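You operate a simulated robot arm through the tools that you are given. There is no shell and no other tool. Be economical: measure what you need, move in short steps, check, and stop when the job is done.

The job below is to be done with a simulated robot arm. You get a single attempt, and the scene is never put back.

JOB
Heat the bearing on the post to the sheet's temperature and slide it onto the shaft in the vice.
Fine: switch off before you open the bar; shut the bar again.

Only the result counts: the job must be done as asked and must still hold three seconds after the hand-in. Knocking over, shifting, dropping, spilling or breaking anything else fails it. Flat cloth is picked up by pressing the open fingertips on it (5 to 10 N) and closing them slowly along it; thin cloth reads only 2 to 8 mm in the jaws.

ROBOT AND FRAMES
A 7-joint arm with a two-finger parallel gripper, fixed in place. Base frame: the origin is at the foot of the arm, x ahead of it, y to its left, z up. Readings come in mm, rad, newtons and seconds.
With the tool pointing down near the work surface it reaches from about 400 to 900 mm from the base axis. Its first joint turns from -2.496 to 2.496 rad. Payload 3 kg.
The TCP is the grasp point between the finger pads, 30 mm short of the fingertips. In the tool frame z runs along the fingers and y along their closing line. Largest opening 94 mm; finger width 28, thickness 10; the body of the gripper, 50 by 96 mm, starts 55 mm behind the TCP.
Orientation is told as [roll, pitch, yaw] about the base's x, y, z axes, in that order, counted from this pose: with the fingers straight down and closing along the base's y, the tool's x points along the base's -x, its y along +y and its z along -z.

CONTROLS
- The arm moves only by the tool servo_tool. Its argument "rows" is a list of rows, each a list of 7 numbers: the turn, a rotation vector about the tool's x, y, z in units of 4 degrees (1.0 is 4 degrees), then the shift along the tool's x, y, z in units of 25 mm (1.0 is 25 mm), then the opening in per cent of the stroke, from 0 (shut) to 100 (fully open). In form: [[ax, ay, az, x, y, z, jaw], ...]. A call has 1 to 12 rows; each row shifts and turns the commanded pose from where the row before left it, along the tool's axes as they then stand. A call with a number of a shift or a turn outside -1 to 1 is refused whole. Rows are played at 5 a second. More than 50 mm and 0.15 rad between two rows, or a gripper value outside its range, and nothing of the call is played. Where a pose cannot be reached the arm comes as near as it can. A force on the tool above 80 N (or 10 N above the force at the start of the call, whichever is more), or a blocked arm, ends the call early, and 0.2 s more pass. Each finger travels about 72 mm/s and halts on what it meets, pressing with about 38 N; the grip force reading is that of the motor and also rises with nothing between the fingers. The clock runs only during rows and for 0.2 s after the last one: add rows that do not move to give the fingers time. The reply holds the time, the measured pose of the TCP, the force on the tool along the base axes, the opening and the grip force, in the units named above and with some noise, with the torque about the TCP (base axes, N m) and any sound that the robot's microphone picked up.
- Cameras (640 x 400 px; columns grow to the right, rows downward): "scene" is fixed at [221, 650.9, 1557.7]; the picture's right is [0.36, 0.93, 0.00], its down [0.57, -0.22, -0.79] and it looks along [-0.74, 0.29, -0.61] (base axes); focal length 214 px, centre (320, 200). "wrist" rides on the gripper at [76, 14, -102] in the tool frame; the picture's right is [-0.18, 0.98, 0.00], its down [-0.75, -0.14, -0.64] and it looks along [-0.63, -0.12, 0.77] (tool axes); focal length 243 px, centre (320, 200). There is no depth. A picture from a camera that has moved, and an enlarged one, comes with that camera's place and axes in the base frame and with its lens.
- snapshot(camera): a new picture of that camera. It takes no simulated time.
- inspect(camera, box): a new picture of the part [left, top, right, bottom] of that camera's present view, enlarged. It takes no simulated time.
- close_job(): hands the job in; it is judged then, once.

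Go step by step. Nothing tells you positions but the pictures and the camera data: compare them with the known pose of the tool, close in by small moves and look again before you grip or let go. The budget is 120 turns and 64 pictures, counting those below and the enlarged ones. Unless the task says otherwise, let go and move clear before handing in, and close with one line.

The tools are called as a command line: name --pt "numbers of a row" for each row, then --argument value for the rest, lists and objects as JSON in quotes. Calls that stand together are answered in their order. servo_tool: Moves the arm, as the interface text tells. Its arguments: {"type":"object","properties":{"rows":{"type":"array","items":{"type":"array","items":{"type":"number"}}}},"required":["rows"]} The other tools are called the same way: snapshot (camera) takes a picture; inspect (camera, box) takes an enlarged picture of a part of a camera's view; close_job () hands the job in.

At the start:

```text
clock: 0.0
tcp_pos: [559.7, -168.8, 1252.2]
tool_rot: [0.0, -0.001, 0.001]
ft_force: [-0.2, 0.6, -0.1]
ft_torque: [0.04, -0.03, 0.0]
finger_gap: 94.1
grasp_force: 0.1
```

scene: 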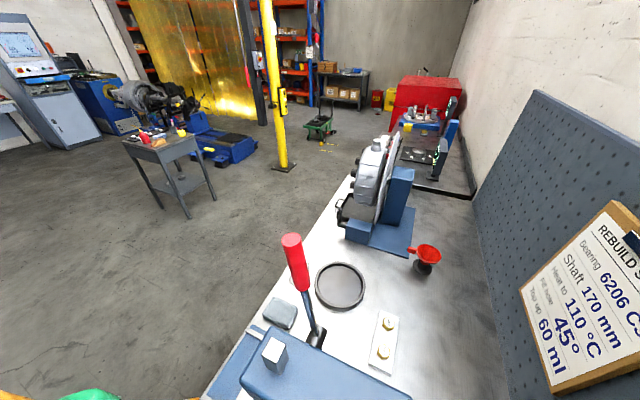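
wrist: 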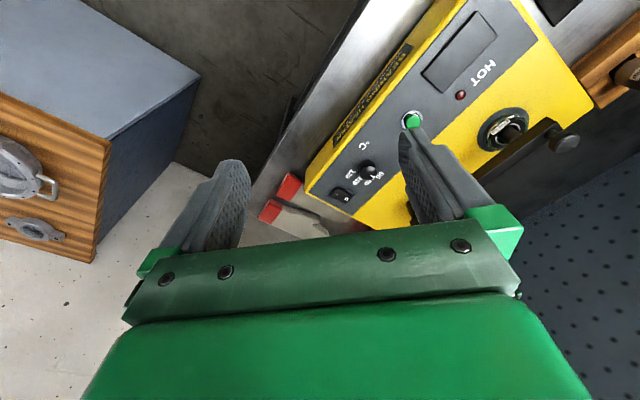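

The sheet says heat to 110 °C, and the heater (yellow) is in view of the wrist camera. I'll look closer at the sheet and the heater before moving.

inspect --camera "scene" --box '[500, 190, 640, 400]'

inspect --camera "wrist" --box '[260, 0, 640, 240]'

inspect --camera "scene" --box '[200, 180, 460, 400]'

```text
1.90 times, centred on (570, 295) of scene
camera zoom: at [221.0, 650.9, 1557.7], right [0.36, 0.93, 0.0], down [0.57, -0.22, -0.79], along [-0.74, 0.29, -0.61], focal length 408 px, centre (-156, 19)
```

zoom: 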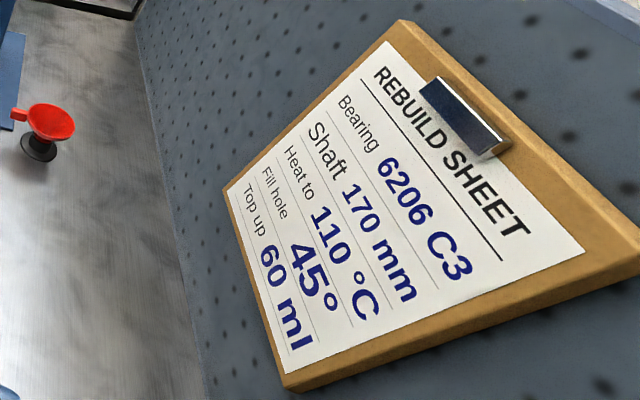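

```text
1.67 times, centred on (450, 120) of wrist
camera zoom: at [484.6, -153.9, 1354.7], right [0.18, 0.98, 0.0], down [0.75, -0.14, 0.64], along [0.63, -0.12, -0.77], focal length 404 px, centre (103, 333)
```

zoom: 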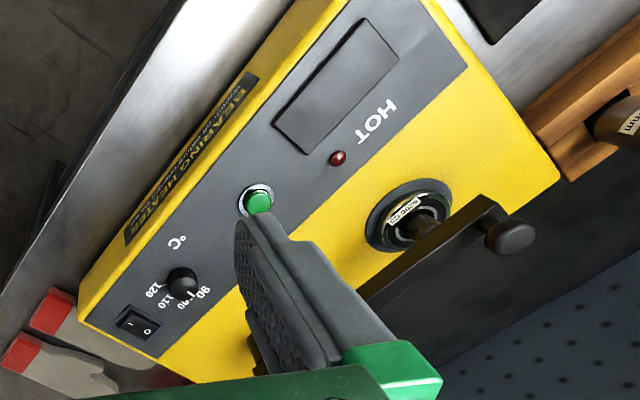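

```text
1.82 times, centred on (330, 290) of scene
camera zoom: at [221.0, 650.9, 1557.7], right [0.36, 0.93, 0.0], down [0.57, -0.22, -0.79], along [-0.74, 0.29, -0.61], focal length 390 px, centre (302, 36)
```

zoom: 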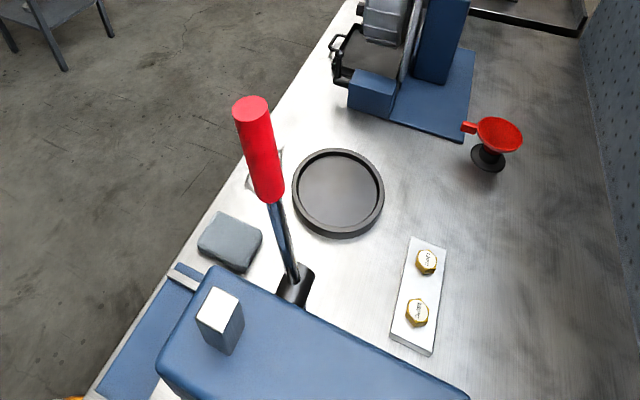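

The dial has to point to 110, and the heater has a rocker switch, a green button and a bar with a knob. I'll back up to get the whole heater in view.

servo_tool --pt "0 0 0 0.8 0 -0.8 100" --pt "0 0 0 0.8 0 -0.8 100" --pt "0 0 0 0.8 0 -0.8 100" --pt "0 0 0 0.8 0 -0.8 100" --pt "0 0 0 0.8 0 -0.8 100" --pt "0 0 0 0.8 0 -0.8 100"

snapshot --camera "wrist"

snapshot --camera "scene"

```text
clock: 1.4
tcp_pos: [447.9, -170.6, 1365.3]
tool_rot: [-0.001, 0.001, 0.0]
ft_force: [0.5, -0.2, 0.2]
ft_torque: [-0.01, -0.04, 0.01]
finger_gap: 94.1
grasp_force: 0.0
out of reach, approached as far as the arm can: row 6
```

```text
58 pictures are left
camera wrist: at [372.4, -155.5, 1467.0], right [0.18, 0.98, 0.0], down [0.75, -0.14, 0.64], along [0.63, -0.12, -0.77], focal length 243 px, centre (320, 200)
```

wrist: 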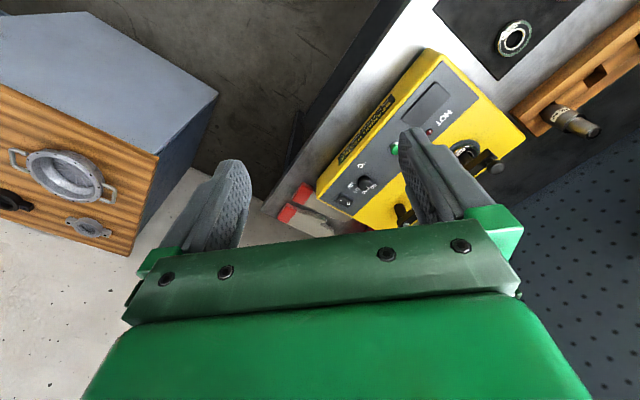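

```text
57 pictures are left
```

scene: 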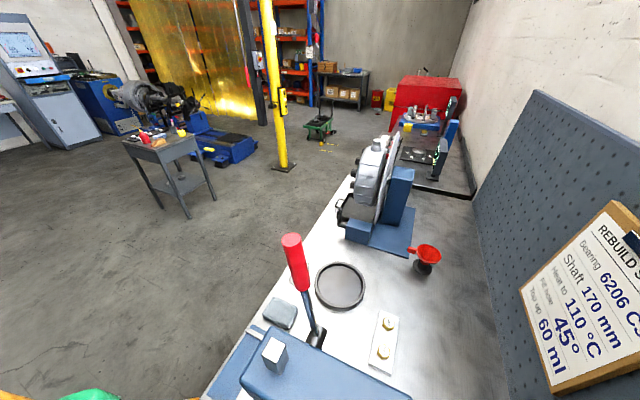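

The bench runs diagonally towards the left of the arm. I'll yaw left to see the rest of it.

servo_tool --pt "0 0 -1 0 0 0 100" --pt "0 0 -1 0 0 0 100" --pt "0 0 -1 0 0 0 100" --pt "0 0 -1 0 0 0 100" --pt "0 0 -1 0 0 0 100" --pt "0 0 -1 0 0 0 100" --pt "0 0 -1 0 0 0 100" --pt "0 0 -1 0 0 0 100" --pt "0 0 -1 0 0 0 100" --pt "0 0 -1 0 0 0 100" --pt "0 0 -1 0 0 0 100" --pt "0 0 -1 0 0 0 100"

snapshot --camera "wrist"

```text
clock: 4.0
tcp_pos: [448.4, -168.4, 1364.7]
tool_rot: [0.0, 0.001, 0.839]
ft_force: [0.2, 0.3, 0.4]
ft_torque: [0.03, 0.0, 0.0]
finger_gap: 93.9
grasp_force: 0.1
```

```text
56 pictures are left
camera wrist: at [386.1, -215.8, 1467.6], right [-0.61, 0.79, 0.0], down [0.61, 0.47, 0.64], along [0.51, 0.39, -0.77], focal length 243 px, centre (320, 200)
```

wrist: 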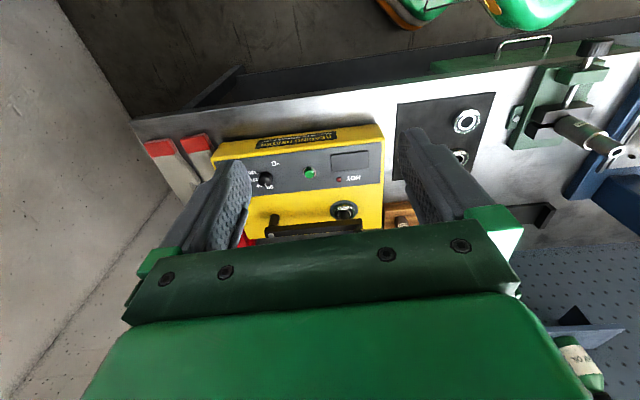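

The picture is upside down in the world, with the far side at the bottom: the heater is on the bench, and a green vice with a shaft stands to its left. I'll move outward to see the heater's post and bar.

servo_tool --pt "0 0 0 -1 0 0.4 100" --pt "0 0 0 -1 0 0.4 100" --pt "0 0 0 -1 0 0.4 100" --pt "0 0 0 -1 0 0.4 100" --pt "0 0 0 -1 0 0.4 100"

snapshot --camera "wrist"

```text
clock: 5.2
tcp_pos: [529.5, -76.2, 1314.2]
tool_rot: [0.002, 0.0, 0.838]
ft_force: [-0.5, -0.1, -0.7]
ft_torque: [-0.01, -0.02, -0.02]
finger_gap: 94.3
grasp_force: 0.0
```

```text
55 pictures are left
camera wrist: at [469.5, -122.8, 1416.6], right [-0.61, 0.79, 0.0], down [0.61, 0.47, 0.64], along [0.51, 0.39, -0.77], focal length 243 px, centre (320, 200)
```

wrist: 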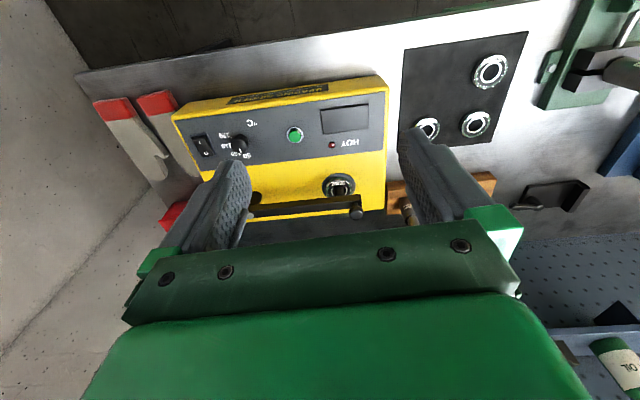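

inspect --camera "wrist" --box '[160, 70, 420, 240]'

servo_tool --pt "0 0 0 -0.6 0.8 0 100" --pt "0 0 0 -0.6 0.8 0 100" --pt "0 0 0 -0.6 0.8 0 100" --pt "0 0 0 -0.6 0.8 0 100" --pt "0 0 0 -0.6 0.8 0 100" --pt "0 0 0 -0.6 0.8 0 100"

snapshot --camera "wrist"

```text
2.35 times, centred on (290, 155) of wrist
camera zoom: at [469.5, -122.8, 1416.6], right [-0.61, 0.79, 0.0], down [0.61, 0.47, 0.64], along [0.51, 0.39, -0.77], focal length 571 px, centre (391, 306)
```

zoom: 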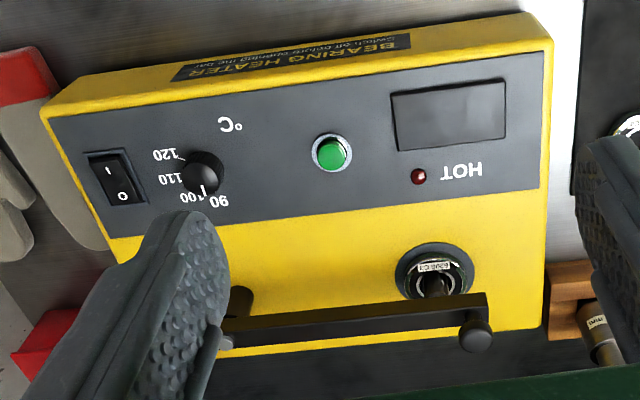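

```text
clock: 6.6
tcp_pos: [501.2, 72.6, 1315.7]
tool_rot: [-0.001, 0.001, 0.839]
ft_force: [1.1, 0.1, -0.9]
ft_torque: [0.04, -0.03, -0.02]
finger_gap: 94.1
grasp_force: 0.0
```

```text
53 pictures are left
camera wrist: at [439.9, 25.4, 1417.9], right [-0.61, 0.79, 0.0], down [0.61, 0.47, 0.64], along [0.51, 0.39, -0.77], focal length 243 px, centre (320, 200)
```

wrist: 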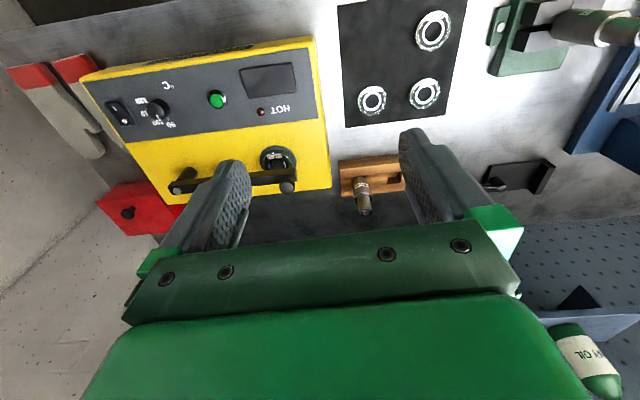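

The vice lies further left, around (210, 390). I'll turn and shift towards it to see the shaft.

servo_tool --pt "0 0 -1 -0.15 0.9 0 100" --pt "0 0 -1 -0.15 0.9 0 100" --pt "0 0 -1 -0.15 0.9 0 100" --pt "0 0 -1 -0.15 0.8 0 100" --pt "0 0 -1 -0.15 0.7 0 100" --pt "0 0 -1 0 0.5 0 100" --pt "0 0 -1 0 0 0 100" --pt "0 0 -1 0 0 0 100" --pt "0 0 -1 0 0 0 100" --pt "0 0 -1 0 0 0 100" --pt "0 0 -1 0 0 0 100" --pt "0 0 -1 0 0 0 100"

snapshot --camera "wrist"

```text
clock: 9.2
tcp_pos: [414.5, 151.7, 1316.0]
tool_rot: [0.001, -0.001, 1.677]
ft_force: [-0.5, 0.3, 0.3]
ft_torque: [0.02, 0.01, -0.02]
finger_gap: 93.9
grasp_force: 0.0
```

```text
52 pictures are left
camera wrist: at [408.9, 74.2, 1418.1], right [-1.0, 0.08, 0.0], down [0.06, 0.76, 0.64], along [0.05, 0.64, -0.77], focal length 243 px, centre (320, 200)
```

wrist: 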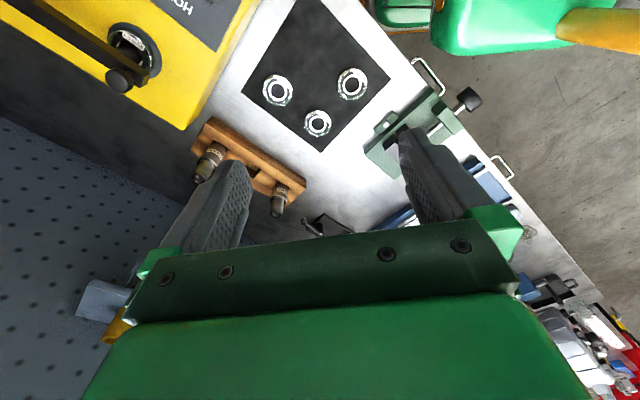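

servo_tool --pt "0 0 0 -0.6 0.8 0 100" --pt "0 0 0 -0.6 0.8 0 100" --pt "0 0 0 -0.6 0.8 0 100" --pt "0 0 0 -0.6 0.8 0 100" --pt "0 0 0 -0.6 0.8 0 100" --pt "0 0 0 0 0.8 0 100" --pt "0 0 0 0 0.8 0 100"

snapshot --camera "wrist"

```text
clock: 10.8
tcp_pos: [267.5, 212.0, 1314.6]
tool_rot: [-0.001, 0.001, 1.675]
ft_force: [-0.2, -0.5, -0.2]
ft_torque: [0.0, 0.0, -0.04]
finger_gap: 93.9
grasp_force: 0.1
```

```text
51 pictures are left
camera wrist: at [261.1, 133.9, 1417.8], right [-1.0, 0.08, 0.0], down [0.06, 0.76, 0.64], along [0.05, 0.64, -0.77], focal length 243 px, centre (320, 200)
```

wrist: 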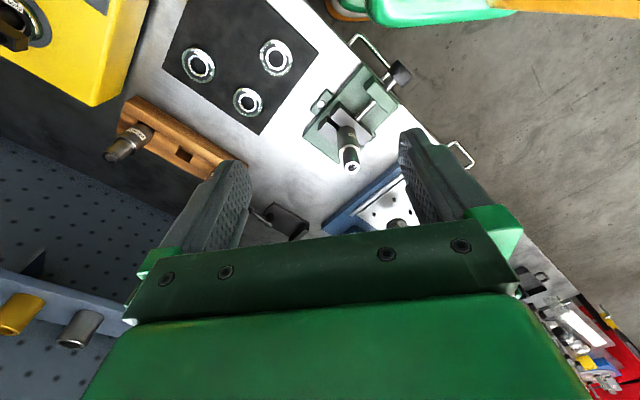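

inspect --camera "wrist" --box '[270, 30, 430, 190]'

```text
2.50 times, centred on (350, 110) of wrist
camera zoom: at [261.1, 133.9, 1417.8], right [-1.0, 0.08, 0.0], down [0.06, 0.76, 0.64], along [0.05, 0.64, -0.77], focal length 606 px, centre (245, 425)
```

zoom: 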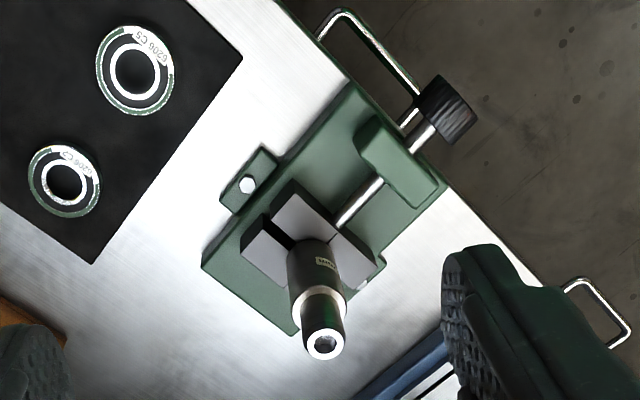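

The shaft stands upright in the vice, with a shoulder and a narrower journal on top. I'll go back to the heater for a closer look at the dial, switch, bar and bearing.

servo_tool --pt "0 0 1 0 -0.9 0 100" --pt "0 0 1 0 -0.9 0 100" --pt "0 0 1 0 -0.9 0 100" --pt "0 0 1 0 -0.9 0 100" --pt "0 0 1 0 -0.9 0 100" --pt "0 0 1 0 -0.9 0 100" --pt "0 0 1 0 -0.9 0 100" --pt "0 0 1 0 -0.9 0 100" --pt "0 0 1 0 -0.9 0 100" --pt "0 0 1 0 -0.9 0 100" --pt "0 0 1 0 -0.9 0 100" --pt "0 0 0.75 0 -0.9 0 100"

servo_tool --pt "0 0 0 0.2 -0.9 0.9 100" --pt "0 0 0 0.2 -0.9 0.9 100" --pt "0 0 0 0.2 -0.9 0.9 100" --pt "0 0 0 0.2 -0.9 0.9 100" --pt "0 0 0 0.2 -0.9 0.9 100"

snapshot --camera "wrist"

```text
clock: 13.4
tcp_pos: [519.0, 138.5, 1316.0]
tool_rot: [0.001, 0.0, 0.854]
ft_force: [0.1, -0.4, 0.2]
ft_torque: [0.0, -0.01, -0.03]
finger_gap: 94.0
grasp_force: 0.2
```

```text
clock: 14.6
tcp_pos: [588.6, 48.4, 1203.5]
tool_rot: [-0.002, 0.001, 0.855]
ft_force: [-0.2, 0.7, 0.1]
ft_torque: [-0.05, 0.01, 0.03]
finger_gap: 94.0
grasp_force: 0.0
```

```text
49 pictures are left
camera wrist: at [527.9, -0.5, 1305.7], right [-0.62, 0.78, 0.0], down [0.6, 0.48, 0.64], along [0.5, 0.4, -0.77], focal length 243 px, centre (320, 200)
```

wrist: 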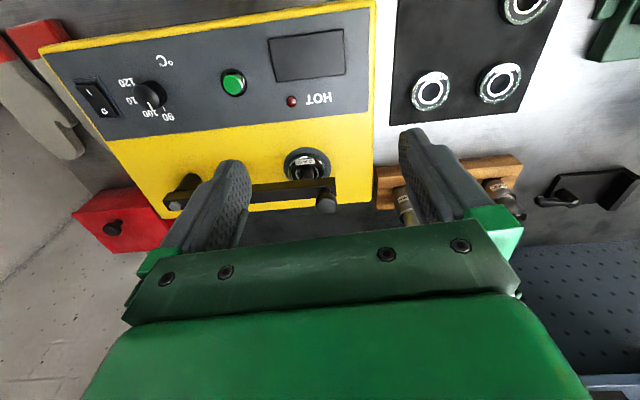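

inspect --camera "wrist" --box '[60, 40, 260, 165]'

inspect --camera "wrist" --box '[150, 120, 390, 240]'

```text
3.20 times, centred on (160, 102) of wrist
camera zoom: at [527.9, -0.5, 1305.7], right [-0.62, 0.78, 0.0], down [0.6, 0.48, 0.64], along [0.5, 0.4, -0.77], focal length 776 px, centre (832, 512)
```

zoom: 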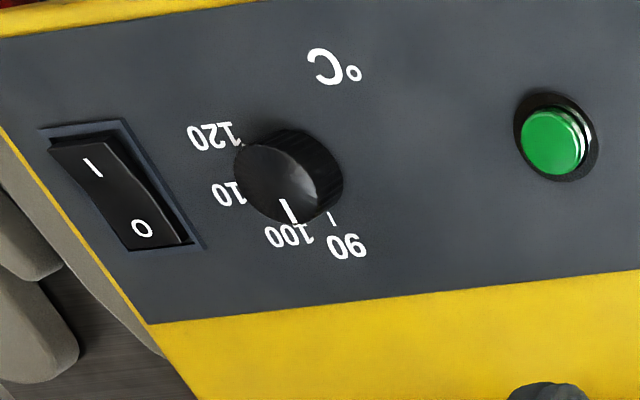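

```text
2.67 times, centred on (270, 180) of wrist
camera zoom: at [527.9, -0.5, 1305.7], right [-0.62, 0.78, 0.0], down [0.6, 0.48, 0.64], along [0.5, 0.4, -0.77], focal length 647 px, centre (453, 253)
```

zoom: 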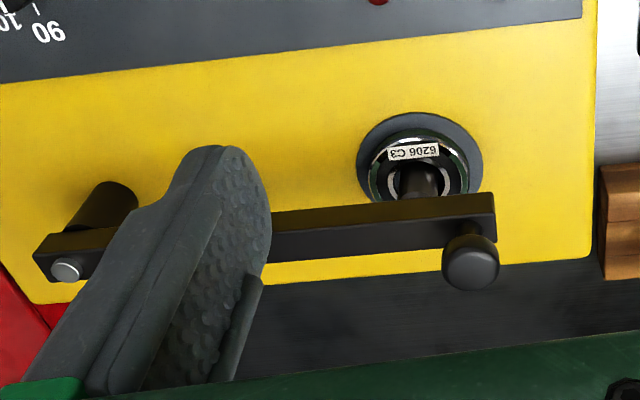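

The bar pivots on a vertical pin at the left and has its knob on top at the right end. The dial is at 90, so I'll hover above it.

servo_tool --pt "0 0 0 0.09 -0.88 0.4 100" --pt "0 0 0 0.09 -0.88 0.4 100" --pt "0 0 0 0.09 -0.88 0.5 100" --pt "0 0 0 0.09 -0.88 0.5 100" --pt "0 0 0 0.09 -0.88 0.6 100" --pt "0 0 0 0.09 -0.88 0.6 100" --pt "0 0 0 0.09 -0.88 0.6 100" --pt "0 0 0 0.09 -0.88 0.6 100" --pt "0 0 0 0.09 -0.88 0.6 100" --pt "0 0 0 0.09 -0.88 0.6 100"

snapshot --camera "wrist"

```text
clock: 16.8
tcp_pos: [740.0, -115.7, 1068.0]
tool_rot: [-0.001, 0.0, 0.856]
ft_force: [-0.1, -0.2, -0.5]
ft_torque: [0.0, 0.04, 0.02]
finger_gap: 93.9
grasp_force: 0.1
```

```text
46 pictures are left
camera wrist: at [678.3, -163.0, 1170.6], right [-0.62, 0.78, 0.0], down [0.6, 0.48, 0.64], along [0.5, 0.4, -0.77], focal length 243 px, centre (320, 200)
```

wrist: 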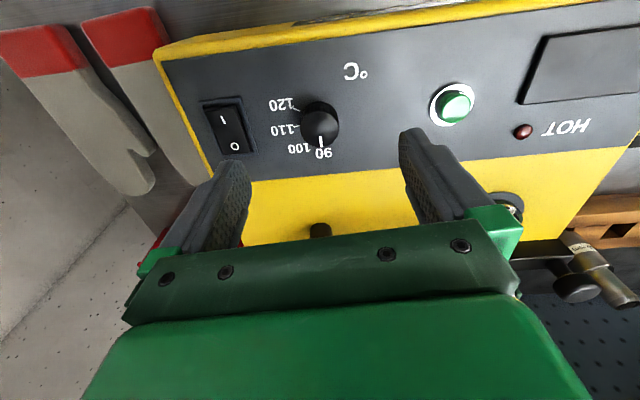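

inspect --camera "wrist" --box '[190, 75, 390, 175]'

```text
3.20 times, centred on (290, 125) of wrist
camera zoom: at [678.3, -163.0, 1170.6], right [-0.62, 0.78, 0.0], down [0.6, 0.48, 0.64], along [0.5, 0.4, -0.77], focal length 776 px, centre (416, 440)
```

zoom: 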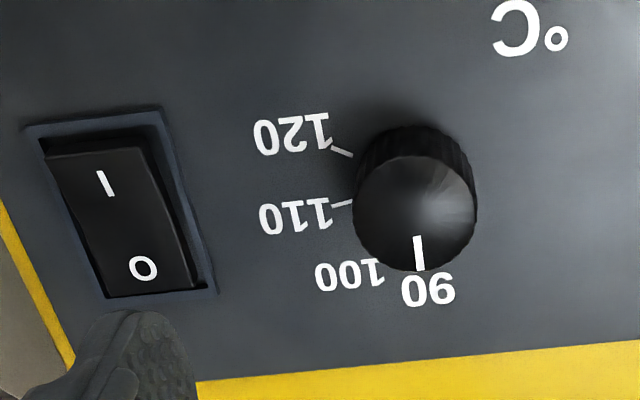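

The dial knob's top is near (743, -112, 980), the panel is at about z 953, and the steps are about 40° apart. I'll straddle the knob and grip it.

servo_tool --pt "0 0 0 -0.21 0 0 62" --pt "0 0 0 0 0 0.5 62" --pt "0 0 0 0 0 0.5 62" --pt "0 0 0 0 0 0.7 62" --pt "0 0 0 0 0 0.7 62" --pt "0 0 0 0 0 0.6 62" --pt "0 0 0 0 0 0 62"

snapshot --camera "wrist"

```text
clock: 18.4
tcp_pos: [744.8, -111.2, 993.8]
tool_rot: [0.002, 0.0, 0.855]
ft_force: [0.3, -0.4, -0.8]
ft_torque: [0.01, 0.06, 0.0]
finger_gap: 58.3
grasp_force: 0.0
```

```text
44 pictures are left
camera wrist: at [683.5, -158.7, 1095.4], right [-0.62, 0.78, 0.0], down [0.6, 0.48, 0.64], along [0.5, 0.4, -0.77], focal length 243 px, centre (320, 200)
```

wrist: 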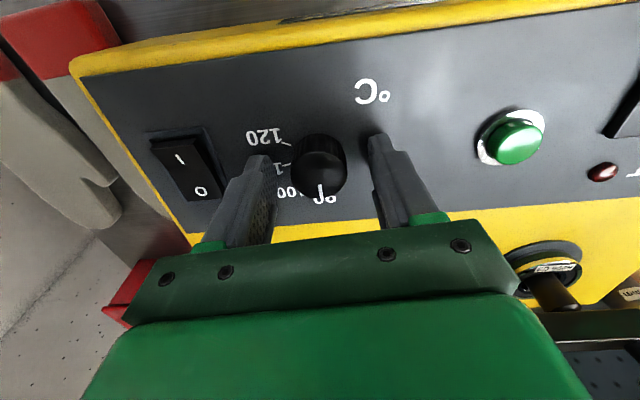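

servo_tool --pt "0 0 0 0 0 0 20" --pt "0 0 0 0 0 0 20" --pt "0 0 0 0 0 0 20" --pt "0 0 0 0 0 0 20"

servo_tool --pt "0 0 1 0 0 0 20" --pt "0 0 1 0 0 0 20" --pt "0 0 1 0 0 0 20" --pt "0 0 1 0 0 0 20" --pt "0 0 1 0 0 0 20" --pt "0 0 1 0 0 0 20" --pt "0 0 1 0 0 0 20" --pt "0 0 1 0 0 0 20" --pt "0 0 1 0 0 0 20" --pt "0 0 1 0 0 0 20"

snapshot --camera "wrist"

```text
clock: 19.4
tcp_pos: [743.6, -110.7, 993.6]
tool_rot: [-0.001, 0.0, 0.855]
ft_force: [9.7, -5.8, -5.0]
ft_torque: [0.17, -0.47, 0.0]
finger_gap: 31.6
grasp_force: 45.5
```

```text
clock: 21.6
tcp_pos: [742.9, -112.6, 992.4]
tool_rot: [-0.001, -0.001, 0.156]
ft_force: [16.7, -40.5, 15.1]
ft_torque: [-0.77, -0.34, 0.02]
finger_gap: 31.0
grasp_force: 44.8
```

```text
43 pictures are left
camera wrist: at [665.9, -109.9, 1095.4], right [0.03, 1.0, 0.0], down [0.77, -0.02, 0.64], along [0.64, -0.02, -0.77], focal length 243 px, centre (320, 200)
```

wrist: 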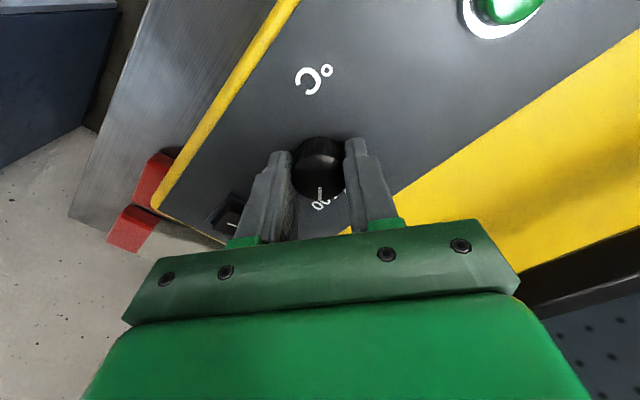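

The knob turns with the grip. I'll ease a small side force and turn the remaining 40°.

servo_tool --pt "0 0 1 0 -0.08 0 20" --pt "0 0 1 0 0 0 20" --pt "0 0 1 0 0 0 20" --pt "0 0 1 0 0 0 20" --pt "0 0 1 0 0 0 20" --pt "0 0 1 0 0 0 20" --pt "0 0 1 0 0 0 20" --pt "0 0 1 0 0 0 20" --pt "0 0 1 0 0 0 20" --pt "0 0 1 0 0 0 20" --pt "0 0 0 0 0 0 20"

servo_tool --pt "0 0 0 0 0 0 62" --pt "0 0 0 0 0 0 62" --pt "0 0 0 0 0 0 62" --pt "0 0 0 0 0 -1 62" --pt "0 0 0 0 0 -1 62" --pt "0 0 0 0 0 -1 62"

inspect --camera "wrist" --box '[190, 60, 450, 220]'

```text
clock: 24.0
tcp_pos: [743.8, -113.6, 993.9]
tool_rot: [0.002, -0.001, -0.542]
ft_force: [-6.6, 4.5, 13.4]
ft_torque: [0.5, 0.42, 0.01]
finger_gap: 31.2
grasp_force: 44.7
```

```text
clock: 25.4
tcp_pos: [744.8, -112.1, 1068.2]
tool_rot: [0.001, -0.004, -0.541]
ft_force: [0.2, 0.2, -0.1]
ft_torque: [-0.01, 0.0, 0.07]
finger_gap: 58.2
grasp_force: 0.0
```

```text
2.46 times, centred on (320, 140) of wrist
camera zoom: at [686.0, -61.0, 1170.7], right [0.66, 0.75, 0.0], down [0.57, -0.51, 0.64], along [0.48, -0.43, -0.77], focal length 597 px, centre (320, 348)
```

zoom: 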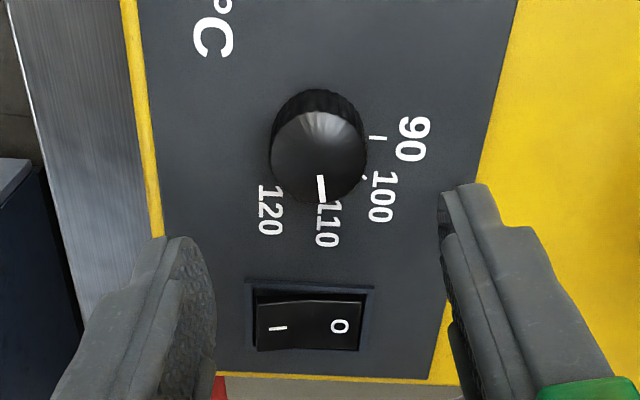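

inspect --camera "wrist" --box '[285, 80, 365, 165]'

```text
4.71 times, centred on (325, 122) of wrist
camera zoom: at [686.0, -61.0, 1170.7], right [0.66, 0.75, 0.0], down [0.57, -0.51, 0.64], along [0.48, -0.43, -0.77], focal length 1142 px, centre (296, 565)
```

zoom: 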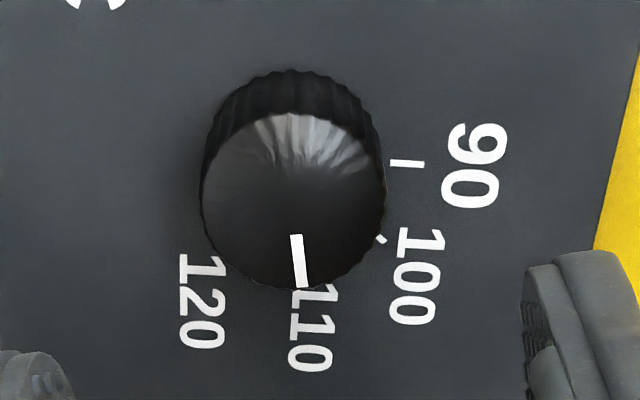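

The dial points at 110. Next I'll close the fingers and hover over the "I" end of the rocker at about (793, -182).

servo_tool --pt "0 0 0.83 0 0 0 0" --pt "0 0 0.83 0 0 0 0" --pt "0 0 0.84 0 0 0 0" --pt "0 0 0 -0.82 -0.2 0.2 0" --pt "0 0 0 -0.82 -0.2 0.2 0" --pt "0 0 0 -0.82 -0.21 0.4 0" --pt "0 0 0 -0.82 -0.21 0.8 0" --pt "0 0 0 0 0 0 0"

snapshot --camera "wrist"

```text
clock: 27.2
tcp_pos: [790.8, -183.2, 1027.8]
tool_rot: [0.0, 0.0, -0.715]
ft_force: [-0.1, 0.0, 0.0]
ft_torque: [-0.04, 0.01, 0.01]
finger_gap: 0.0
grasp_force: 33.2
```

```text
40 pictures are left
camera wrist: at [743.5, -121.6, 1130.5], right [0.78, 0.62, 0.0], down [0.48, -0.6, 0.64], along [0.4, -0.5, -0.77], focal length 243 px, centre (320, 200)
```

wrist: 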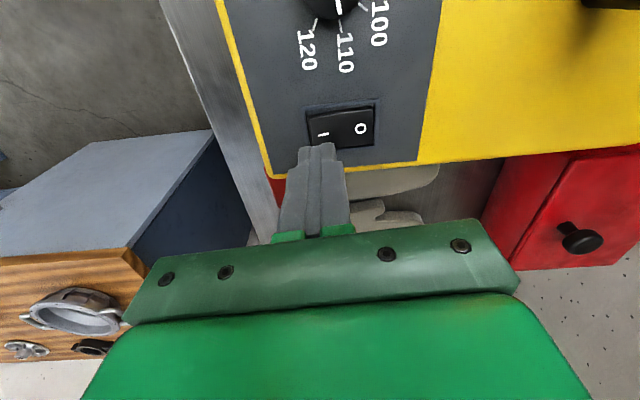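

The fingertips are right above the "I" mark. I'll press down gently.

servo_tool --pt "0 0 0 0 0 0.5 0" --pt "0 0 0 0 0 0.4 0" --pt "0 0 0 0 0 0.2 0" --pt "0 0 0 0 0 0.16 0" --pt "0 0 0 0 0 0.12 0" --pt "0 0 0 0 0 0 0"

```text
clock: 28.4
tcp_pos: [791.5, -182.3, 999.7]
tool_rot: [0.004, -0.004, -0.716]
ft_force: [-24.6, 4.3, 28.1]
ft_torque: [0.34, 0.57, 0.24]
finger_gap: 0.0
grasp_force: 32.9
stopped in row 5: the force on the tool passed its limit at 88 N (the readings are from after the stop); the commanded pose is now the measured one
```

inspect --camera "wrist" --box '[220, 60, 480, 220]'

```text
2.46 times, centred on (350, 140) of wrist
camera zoom: at [742.8, -121.4, 1102.6], right [0.78, 0.62, 0.0], down [0.47, -0.6, 0.65], along [0.4, -0.5, -0.76], focal length 597 px, centre (246, 348)
```

zoom: 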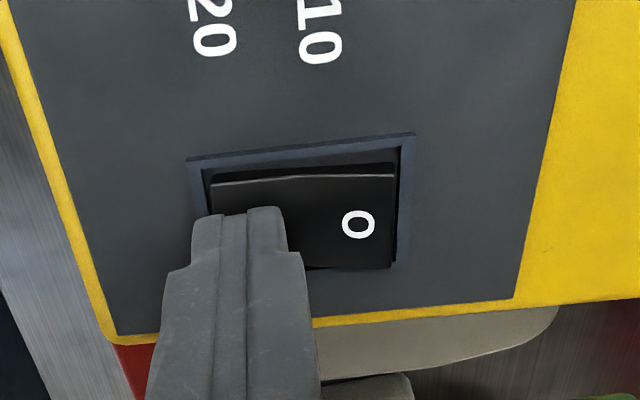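

servo_tool --pt "0 0 0 0 0 -0.5 0" --pt "0 0 0 0 0 -1 0"

inspect --camera "wrist" --box '[220, 60, 480, 220]'

```text
clock: 29.0
tcp_pos: [791.9, -182.3, 1036.1]
tool_rot: [0.001, -0.004, -0.715]
ft_force: [-0.4, 0.6, -0.5]
ft_torque: [-0.01, -0.03, -0.03]
finger_gap: 0.1
grasp_force: 33.2
```

```text
2.46 times, centred on (350, 140) of wrist
camera zoom: at [743.3, -121.8, 1138.5], right [0.78, 0.62, 0.0], down [0.47, -0.6, 0.65], along [0.4, -0.5, -0.76], focal length 597 px, centre (246, 348)
```

zoom: 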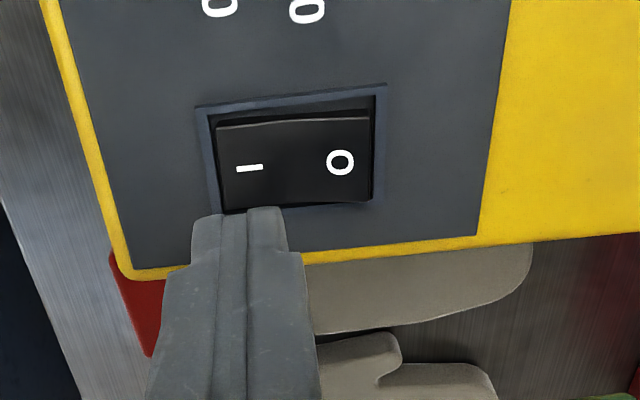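

The rocker appears to have flipped to I. I'll move to hover above the green button and check the display.

servo_tool --pt "0 0 -1 0 0 -0.3 0" --pt "0 0 -1 0 0 -0.3 0" --pt "0 0 -1 0 0 -0.3 0" --pt "0 0 -1 0 0 0 0" --pt "0 0 -1 0 0 0 0" --pt "0 0 -1 0 0 0 0" --pt "0 0 -1 0 0 0 0" --pt "0 0 -1 0 0 0 0" --pt "0 0 -1 0 0 0 0" --pt "0 0 -1 0 0 0 0" --pt "0 0 -1 0 0 0 0" --pt "0 0 -1 0 0 0 0"

servo_tool --pt "0 0 0 0.62 0.94 0 0" --pt "0 0 0 0.62 0.94 0 0" --pt "0 0 0 0.62 0.94 0 0" --pt "0 0 0 0.62 0.94 0 0" --pt "0 0 0 0.62 0.94 0 0" --pt "0 0 0 0.62 0.94 0 0" --pt "0 0 0 0.62 0.94 0 0"

snapshot --camera "wrist"

```text
clock: 31.6
tcp_pos: [791.3, -182.0, 1059.0]
tool_rot: [-0.001, -0.005, 0.123]
ft_force: [0.4, -0.3, -0.9]
ft_torque: [-0.03, 0.0, -0.01]
finger_gap: 0.1
grasp_force: 32.9
```

```text
clock: 33.2
tcp_pos: [664.0, -31.4, 1057.8]
tool_rot: [-0.002, -0.005, 0.123]
ft_force: [-1.3, -0.8, -0.2]
ft_torque: [-0.02, -0.01, -0.01]
finger_gap: 0.0
grasp_force: 32.8
```

```text
37 pictures are left
camera wrist: at [586.5, -26.0, 1159.8], right [0.06, 1.0, 0.0], down [0.76, -0.05, 0.65], along [0.65, -0.04, -0.76], focal length 243 px, centre (320, 200)
```

wrist: 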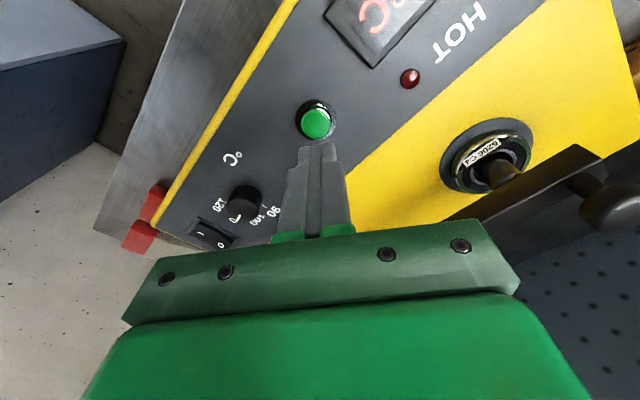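

The display is lit and the green button is straight below. I'll press it.

servo_tool --pt "0 0 0 0 -0.1 0.8 0" --pt "0 0 0 0 0 0.8 0" --pt "0 0 0 0 0 0.4 0" --pt "0 0 0 0 0 0.2 0" --pt "0 0 0 0 0 0.16 0" --pt "0 0 0 0 0 0.12 0" --pt "0 0 0 0 0 0.12 0"

snapshot --camera "wrist"

```text
clock: 34.9
tcp_pos: [666.2, -34.1, 997.4]
tool_rot: [-0.005, -0.017, 0.123]
ft_force: [-10.7, 1.9, 23.8]
ft_torque: [0.06, 0.35, 0.01]
finger_gap: 0.0
grasp_force: 33.0
heard: click
stopped in row 7: the force on the tool passed its limit at 83 N (the readings are from after the stop); the commanded pose is now the measured one
```

```text
36 pictures are left
camera wrist: at [587.3, -29.3, 1099.8], right [0.06, 1.0, 0.0], down [0.75, -0.05, 0.65], along [0.65, -0.04, -0.76], focal length 243 px, centre (320, 200)
```

wrist: 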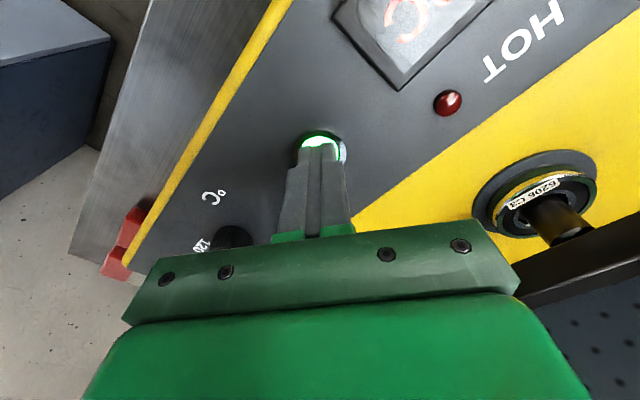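

Click heard and the button is lit. I'll lift and back off to read the display.

servo_tool --pt "0 0 0 0 0 -1 0" --pt "0 0 0 0 0 -1 0" --pt "0 0 0 0.9 0 -0.6 0" --pt "0 0 0 0.9 0 -0.4 0" --pt "0 0 0 0.9 0 0 0" --pt "0 0 0 0.9 0 0 0"

snapshot --camera "wrist"

```text
clock: 36.3
tcp_pos: [575.7, -45.8, 1070.0]
tool_rot: [-0.005, -0.013, 0.122]
ft_force: [-0.2, 0.4, -0.5]
ft_torque: [-0.02, -0.01, 0.0]
finger_gap: 0.0
grasp_force: 33.5
```

```text
35 pictures are left
camera wrist: at [496.9, -40.9, 1171.7], right [0.06, 1.0, 0.0], down [0.76, -0.05, 0.65], along [0.65, -0.04, -0.76], focal length 243 px, centre (320, 200)
```

wrist: 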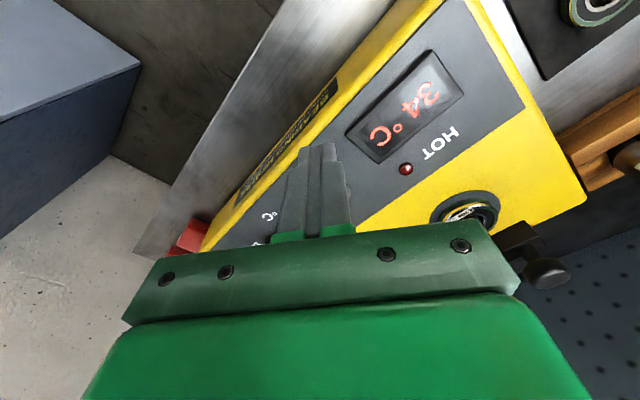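

The display reads 34 °C and is rising. While waiting I'll move to a viewpoint covering the display, the bearing and the bar.

servo_tool --pt "0 0 -1 0 0 -0.6 0" --pt "0 0 -1 0 0 -0.6 0" --pt "0 0 -1 0 0 -0.6 0" --pt "0 0 -1 0 0 -0.6 100" --pt "0 0 -1 0 0 0 100" --pt "0 0 -1 0 0 0 100" --pt "0 0 -1 0 0 0 100" --pt "0 0 -1 0 0 0 100" --pt "0 0 -1 -0.6 0 0 100" --pt "0 0 -1 -0.6 0 0 100" --pt "0 0 -0.5 -0.7 0 0 100" --pt "0 0 0 -0.6 0 0 100"

snapshot --camera "wrist"

```text
clock: 38.9
tcp_pos: [620.5, -0.1, 1132.3]
tool_rot: [-0.011, -0.008, 0.856]
ft_force: [-0.3, 0.9, -0.2]
ft_torque: [-0.02, 0.03, -0.02]
finger_gap: 93.8
grasp_force: 0.0
```

```text
34 pictures are left
camera wrist: at [557.4, -49.0, 1233.5], right [-0.62, 0.78, -0.01], down [0.59, 0.48, 0.65], along [0.51, 0.4, -0.76], focal length 243 px, centre (320, 200)
```

wrist: 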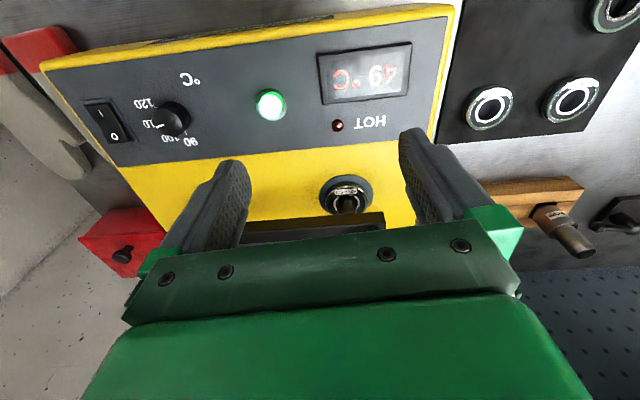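

49 °C and climbing about 6 °/s. I'll use the wait to check the shaft's position from above.

servo_tool --pt "0 0 0 -0.05 1 -0.2 100" --pt "0 0 0 -0.05 1 0 100" --pt "0 0 0 -0.05 1 0 100" --pt "0 0 0 -0.05 1 0 100" --pt "0 0 0 -0.05 1 0 100" --pt "0 0 0 -0.05 1 0 100" --pt "0 0 0 -0.05 1 0 100" --pt "0 0 0 -0.05 1 0 100" --pt "0 0 0 -0.05 1 0 100" --pt "0 0 0 -0.05 1 0 100" --pt "0 0 0 -0.05 1 0 100"

servo_tool --pt "0 0 0 -0.05 1 0 100" --pt "0 0 0 -0.05 1 0 100" --pt "0 0 0 -0.05 1 0 100" --pt "0 0 0 -0.05 1 0 100" --pt "0 0 0 -0.05 1 0 100" --pt "0 0 0 -0.05 1 0 100" --pt "0 0 0 -0.05 1 0 100" --pt "0 0 0 -0.05 1 0 100" --pt "0 0 0 -0.05 1 0 100" --pt "0 0 0 -0.05 1 0 100" --pt "0 0 0 -0.05 1 0 100"

snapshot --camera "wrist"

```text
clock: 41.3
tcp_pos: [420.8, 190.2, 1133.9]
tool_rot: [-0.01, -0.009, 0.856]
ft_force: [-1.0, -0.1, 0.2]
ft_torque: [-0.02, 0.02, -0.03]
finger_gap: 94.0
grasp_force: 0.2
```

```text
clock: 43.7
tcp_pos: [208.1, 392.4, 1145.8]
tool_rot: [0.282, 0.04, 0.853]
ft_force: [-0.5, 0.1, 0.3]
ft_torque: [0.01, 0.0, 0.0]
finger_gap: 93.8
grasp_force: 0.0
stopped in row 11: the arm was blocked; the commanded pose is now the measured one
```

```text
33 pictures are left
camera wrist: at [171.4, 328.0, 1250.7], right [-0.58, 0.77, 0.27], down [0.75, 0.38, 0.55], along [0.32, 0.52, -0.79], focal length 243 px, centre (320, 200)
```

wrist: 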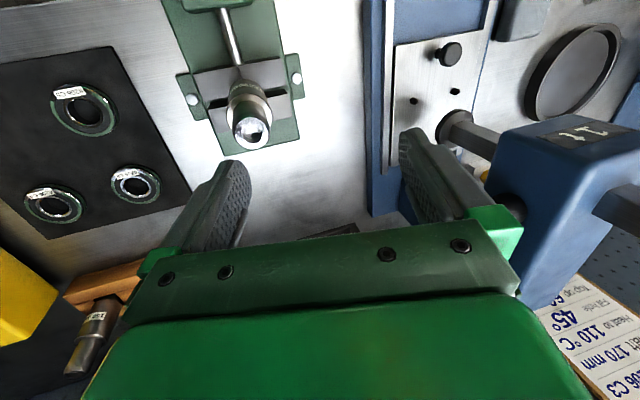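

The arm was blocked and tilted a bit. I'll check with the scene camera.

snapshot --camera "scene"

```text
32 pictures are left
```

scene: 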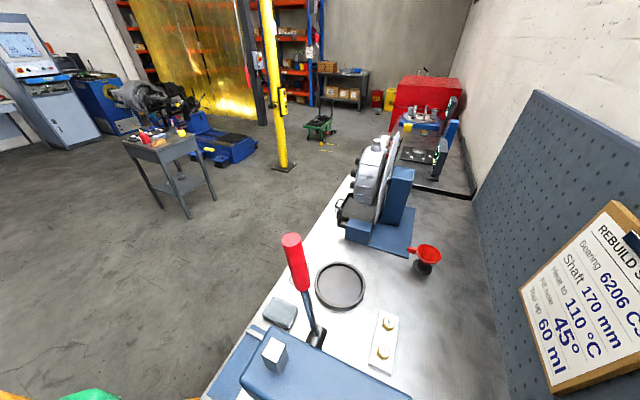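

The scene is undisturbed; the arm simply hit a limit there. I'll untilt while rising and go back to the heater, since it's nearly hot; the shaft is near (224, 367, 1053).

servo_tool --pt "0.77 0.67 0 0 -0.5 -0.4 100" --pt "0.77 0.67 0 0 -0.7 -0.4 100" --pt "0.77 0.67 0 0 -0.8 -0.3 100" --pt "0.77 0.67 0 0 -1 0 100" --pt "0 0 0 0 -1 0 100" --pt "0 0 0 0 -1 0 100" --pt "0 0 0 0 -1 0 100" --pt "0 0 0 0 -1 0 100" --pt "0 0 0 0 -1 0 100" --pt "0 0 0 0 -1 0 100"

```text
clock: 45.9
tcp_pos: [383.5, 245.7, 1150.6]
tool_rot: [0.063, 0.222, 0.884]
ft_force: [0.3, -0.1, -0.1]
ft_torque: [0.01, -0.01, 0.0]
finger_gap: 94.1
grasp_force: 0.0
```

servo_tool --pt "0.22 -0.8 0.1 0.09 -1 0 100" --pt "0.23 -0.8 0.1 0.09 -1 0 100" --pt "0.23 -0.8 0.1 0.09 -1 0 100" --pt "0.22 -0.78 0.1 0.09 -1 0 100" --pt "0 0 0 0.09 -1 0 100" --pt "0 0 0 0.09 -1 0 100" --pt "0 0 0 0.09 -1 0 100" --pt "0 0 0 0.09 -1 0 100" --pt "0 0 0 0.09 -1 0 100" --pt "0 0 0 0.09 -1 0 100" --pt "0 0 0 0.09 -1 0 100" --pt "0 0 0 0.09 -1 0 100"

snapshot --camera "wrist"

```text
clock: 48.5
tcp_pos: [593.0, 27.2, 1146.6]
tool_rot: [-0.003, 0.001, 0.85]
ft_force: [0.0, -0.9, 1.0]
ft_torque: [0.01, -0.02, -0.01]
finger_gap: 94.1
grasp_force: 0.1
```

```text
31 pictures are left
camera wrist: at [532.2, -19.9, 1249.7], right [-0.62, 0.79, 0.0], down [0.6, 0.48, 0.64], along [0.51, 0.39, -0.77], focal length 243 px, centre (320, 200)
```

wrist: 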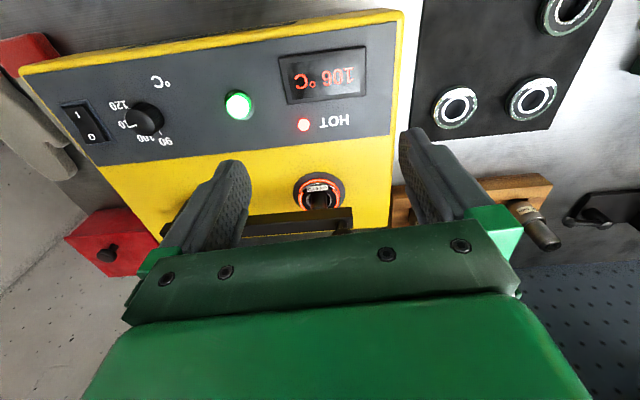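

106 °C and the HOT lamp is on. I'll move towards the rocker while keeping the display in view.

servo_tool --pt "0 0 0 0 -1 0.5 50" --pt "0 0 0 0 -1 0.5 0" --pt "0 0 0 0 -1 0.5 0" --pt "0 0 0 0 -1 0.5 0" --pt "0 0 0 0 -1 0.5 0" --pt "0 0 0 0 -1 0.5 0" --pt "0 0 0 0 -1 0 0" --pt "0 0 0 0 -1 0 0"

snapshot --camera "wrist"

```text
clock: 50.3
tcp_pos: [743.3, -105.6, 1073.4]
tool_rot: [-0.004, 0.001, 0.85]
ft_force: [-0.2, 0.3, -0.7]
ft_torque: [-0.02, 0.01, -0.05]
finger_gap: 0.2
grasp_force: 33.7
```

```text
30 pictures are left
camera wrist: at [681.3, -153.4, 1174.9], right [-0.62, 0.79, 0.0], down [0.6, 0.47, 0.64], along [0.51, 0.39, -0.77], focal length 243 px, centre (320, 200)
```

wrist: 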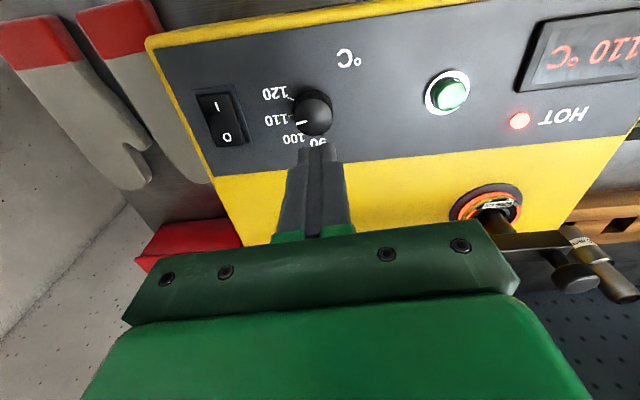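

The heater shows 110 °C and has stopped heating. Now I'll switch off by pressing the "O" end.

servo_tool --pt "0 0 0 -0.04 -0.9 0.2 0" --pt "0 0 0 -0.04 -0.9 0.3 0" --pt "0 0 0 -0.04 -0.9 0.4 0" --pt "0 0 0 -0.04 -0.8 0.4 0" --pt "0 0 0 0 0 0.5 0" --pt "0 0 0 0 0 0 0"

inspect --camera "wrist" --box '[220, 60, 480, 220]'

```text
clock: 51.7
tcp_pos: [813.4, -159.2, 1030.3]
tool_rot: [-0.001, 0.002, 0.852]
ft_force: [0.2, -0.4, 0.2]
ft_torque: [0.03, 0.01, 0.01]
finger_gap: 0.0
grasp_force: 33.3
```

```text
2.46 times, centred on (350, 140) of wrist
camera zoom: at [751.1, -206.8, 1131.2], right [-0.62, 0.79, 0.0], down [0.6, 0.47, 0.64], along [0.51, 0.39, -0.77], focal length 597 px, centre (246, 348)
```

zoom: 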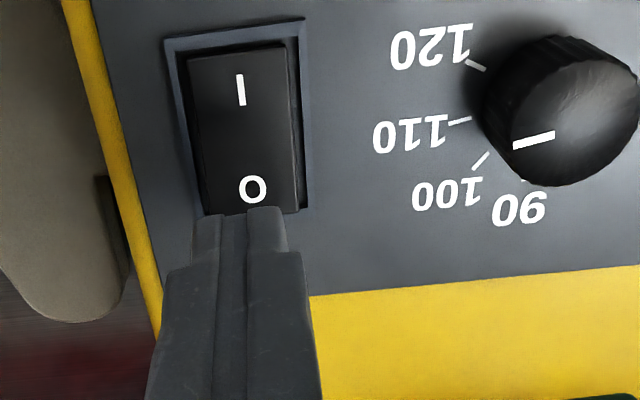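

servo_tool --pt "0 0 0 -0.12 0 0.6 0" --pt "0 0 0 0 0 0.4 0" --pt "0 0 0 0 0 0.2 0" --pt "0 0 0 0 0 0.16 0" --pt "0 0 0 0 0 0.12 0" --pt "0 0 0 0 0 0 0"

servo_tool --pt "0 0 0 0 0 -0.5 0" --pt "0 0 0 0 0 -1 0" --pt "0 0 0 0 0 -1 0" --pt "0 0 0 0 1 0 0" --pt "0 0 0 0 1 0 0" --pt "0 0 0 0 1 0 0"

snapshot --camera "wrist"

```text
clock: 52.8
tcp_pos: [814.0, -155.2, 1002.6]
tool_rot: [-0.011, -0.005, 0.853]
ft_force: [-3.8, -0.5, 11.1]
ft_torque: [-0.09, 0.24, 0.04]
finger_gap: 0.0
grasp_force: 32.9
stopped in row 5: the force on the tool passed its limit at 90 N (the readings are from after the stop); the commanded pose is now the measured one
```

```text
clock: 54.2
tcp_pos: [755.2, -106.8, 1061.3]
tool_rot: [-0.013, -0.005, 0.851]
ft_force: [-0.3, -0.2, -0.3]
ft_torque: [-0.04, -0.02, -0.01]
finger_gap: 0.0
grasp_force: 33.4
```

```text
28 pictures are left
camera wrist: at [694.0, -152.9, 1162.9], right [-0.62, 0.79, -0.01], down [0.59, 0.48, 0.65], along [0.51, 0.39, -0.76], focal length 243 px, centre (320, 200)
```

wrist: 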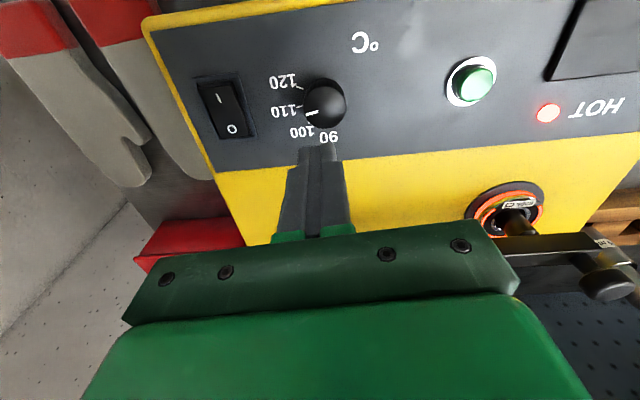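

The display is dark, so the heater is off. Next I'll hover above the bar's knob at about (691, 142).

servo_tool --pt "-0.19 0 0 0 0 -1 60" --pt "0 0 0 0 0 -1 60" --pt "0 0 0 -0.64 0.94 -0.8 60" --pt "0 0 0 -0.64 0.94 0 60" --pt "0 0 0 -0.64 0.94 0 60" --pt "0 0 0 -0.64 0.94 0 60" --pt "0 0 0 -0.64 0.94 0 60" --pt "0 0 0 -0.64 0.94 0 60" --pt "0 0 0 -0.64 0.94 0 60" --pt "0 0 0 -0.64 0.94 0 60" --pt "0 0 0 -0.64 0.94 0 60"

snapshot --camera "wrist"

```text
clock: 56.6
tcp_pos: [692.3, 142.3, 1132.8]
tool_rot: [0.002, -0.005, 0.85]
ft_force: [-0.2, -0.3, 0.7]
ft_torque: [0.01, 0.01, 0.01]
finger_gap: 56.3
grasp_force: 0.1
```

```text
27 pictures are left
camera wrist: at [632.0, 93.8, 1234.6], right [-0.62, 0.79, 0.0], down [0.6, 0.47, 0.64], along [0.51, 0.4, -0.76], focal length 243 px, centre (320, 200)
```

wrist: 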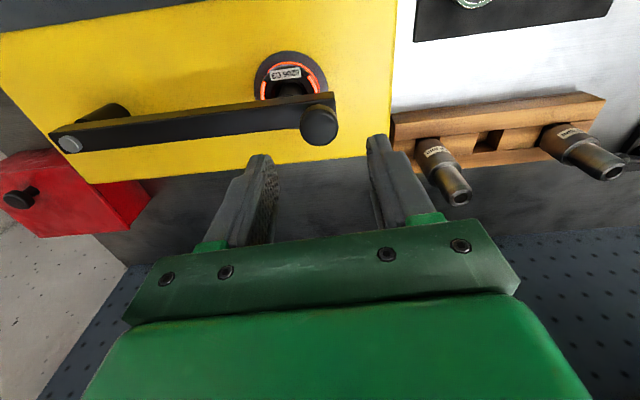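

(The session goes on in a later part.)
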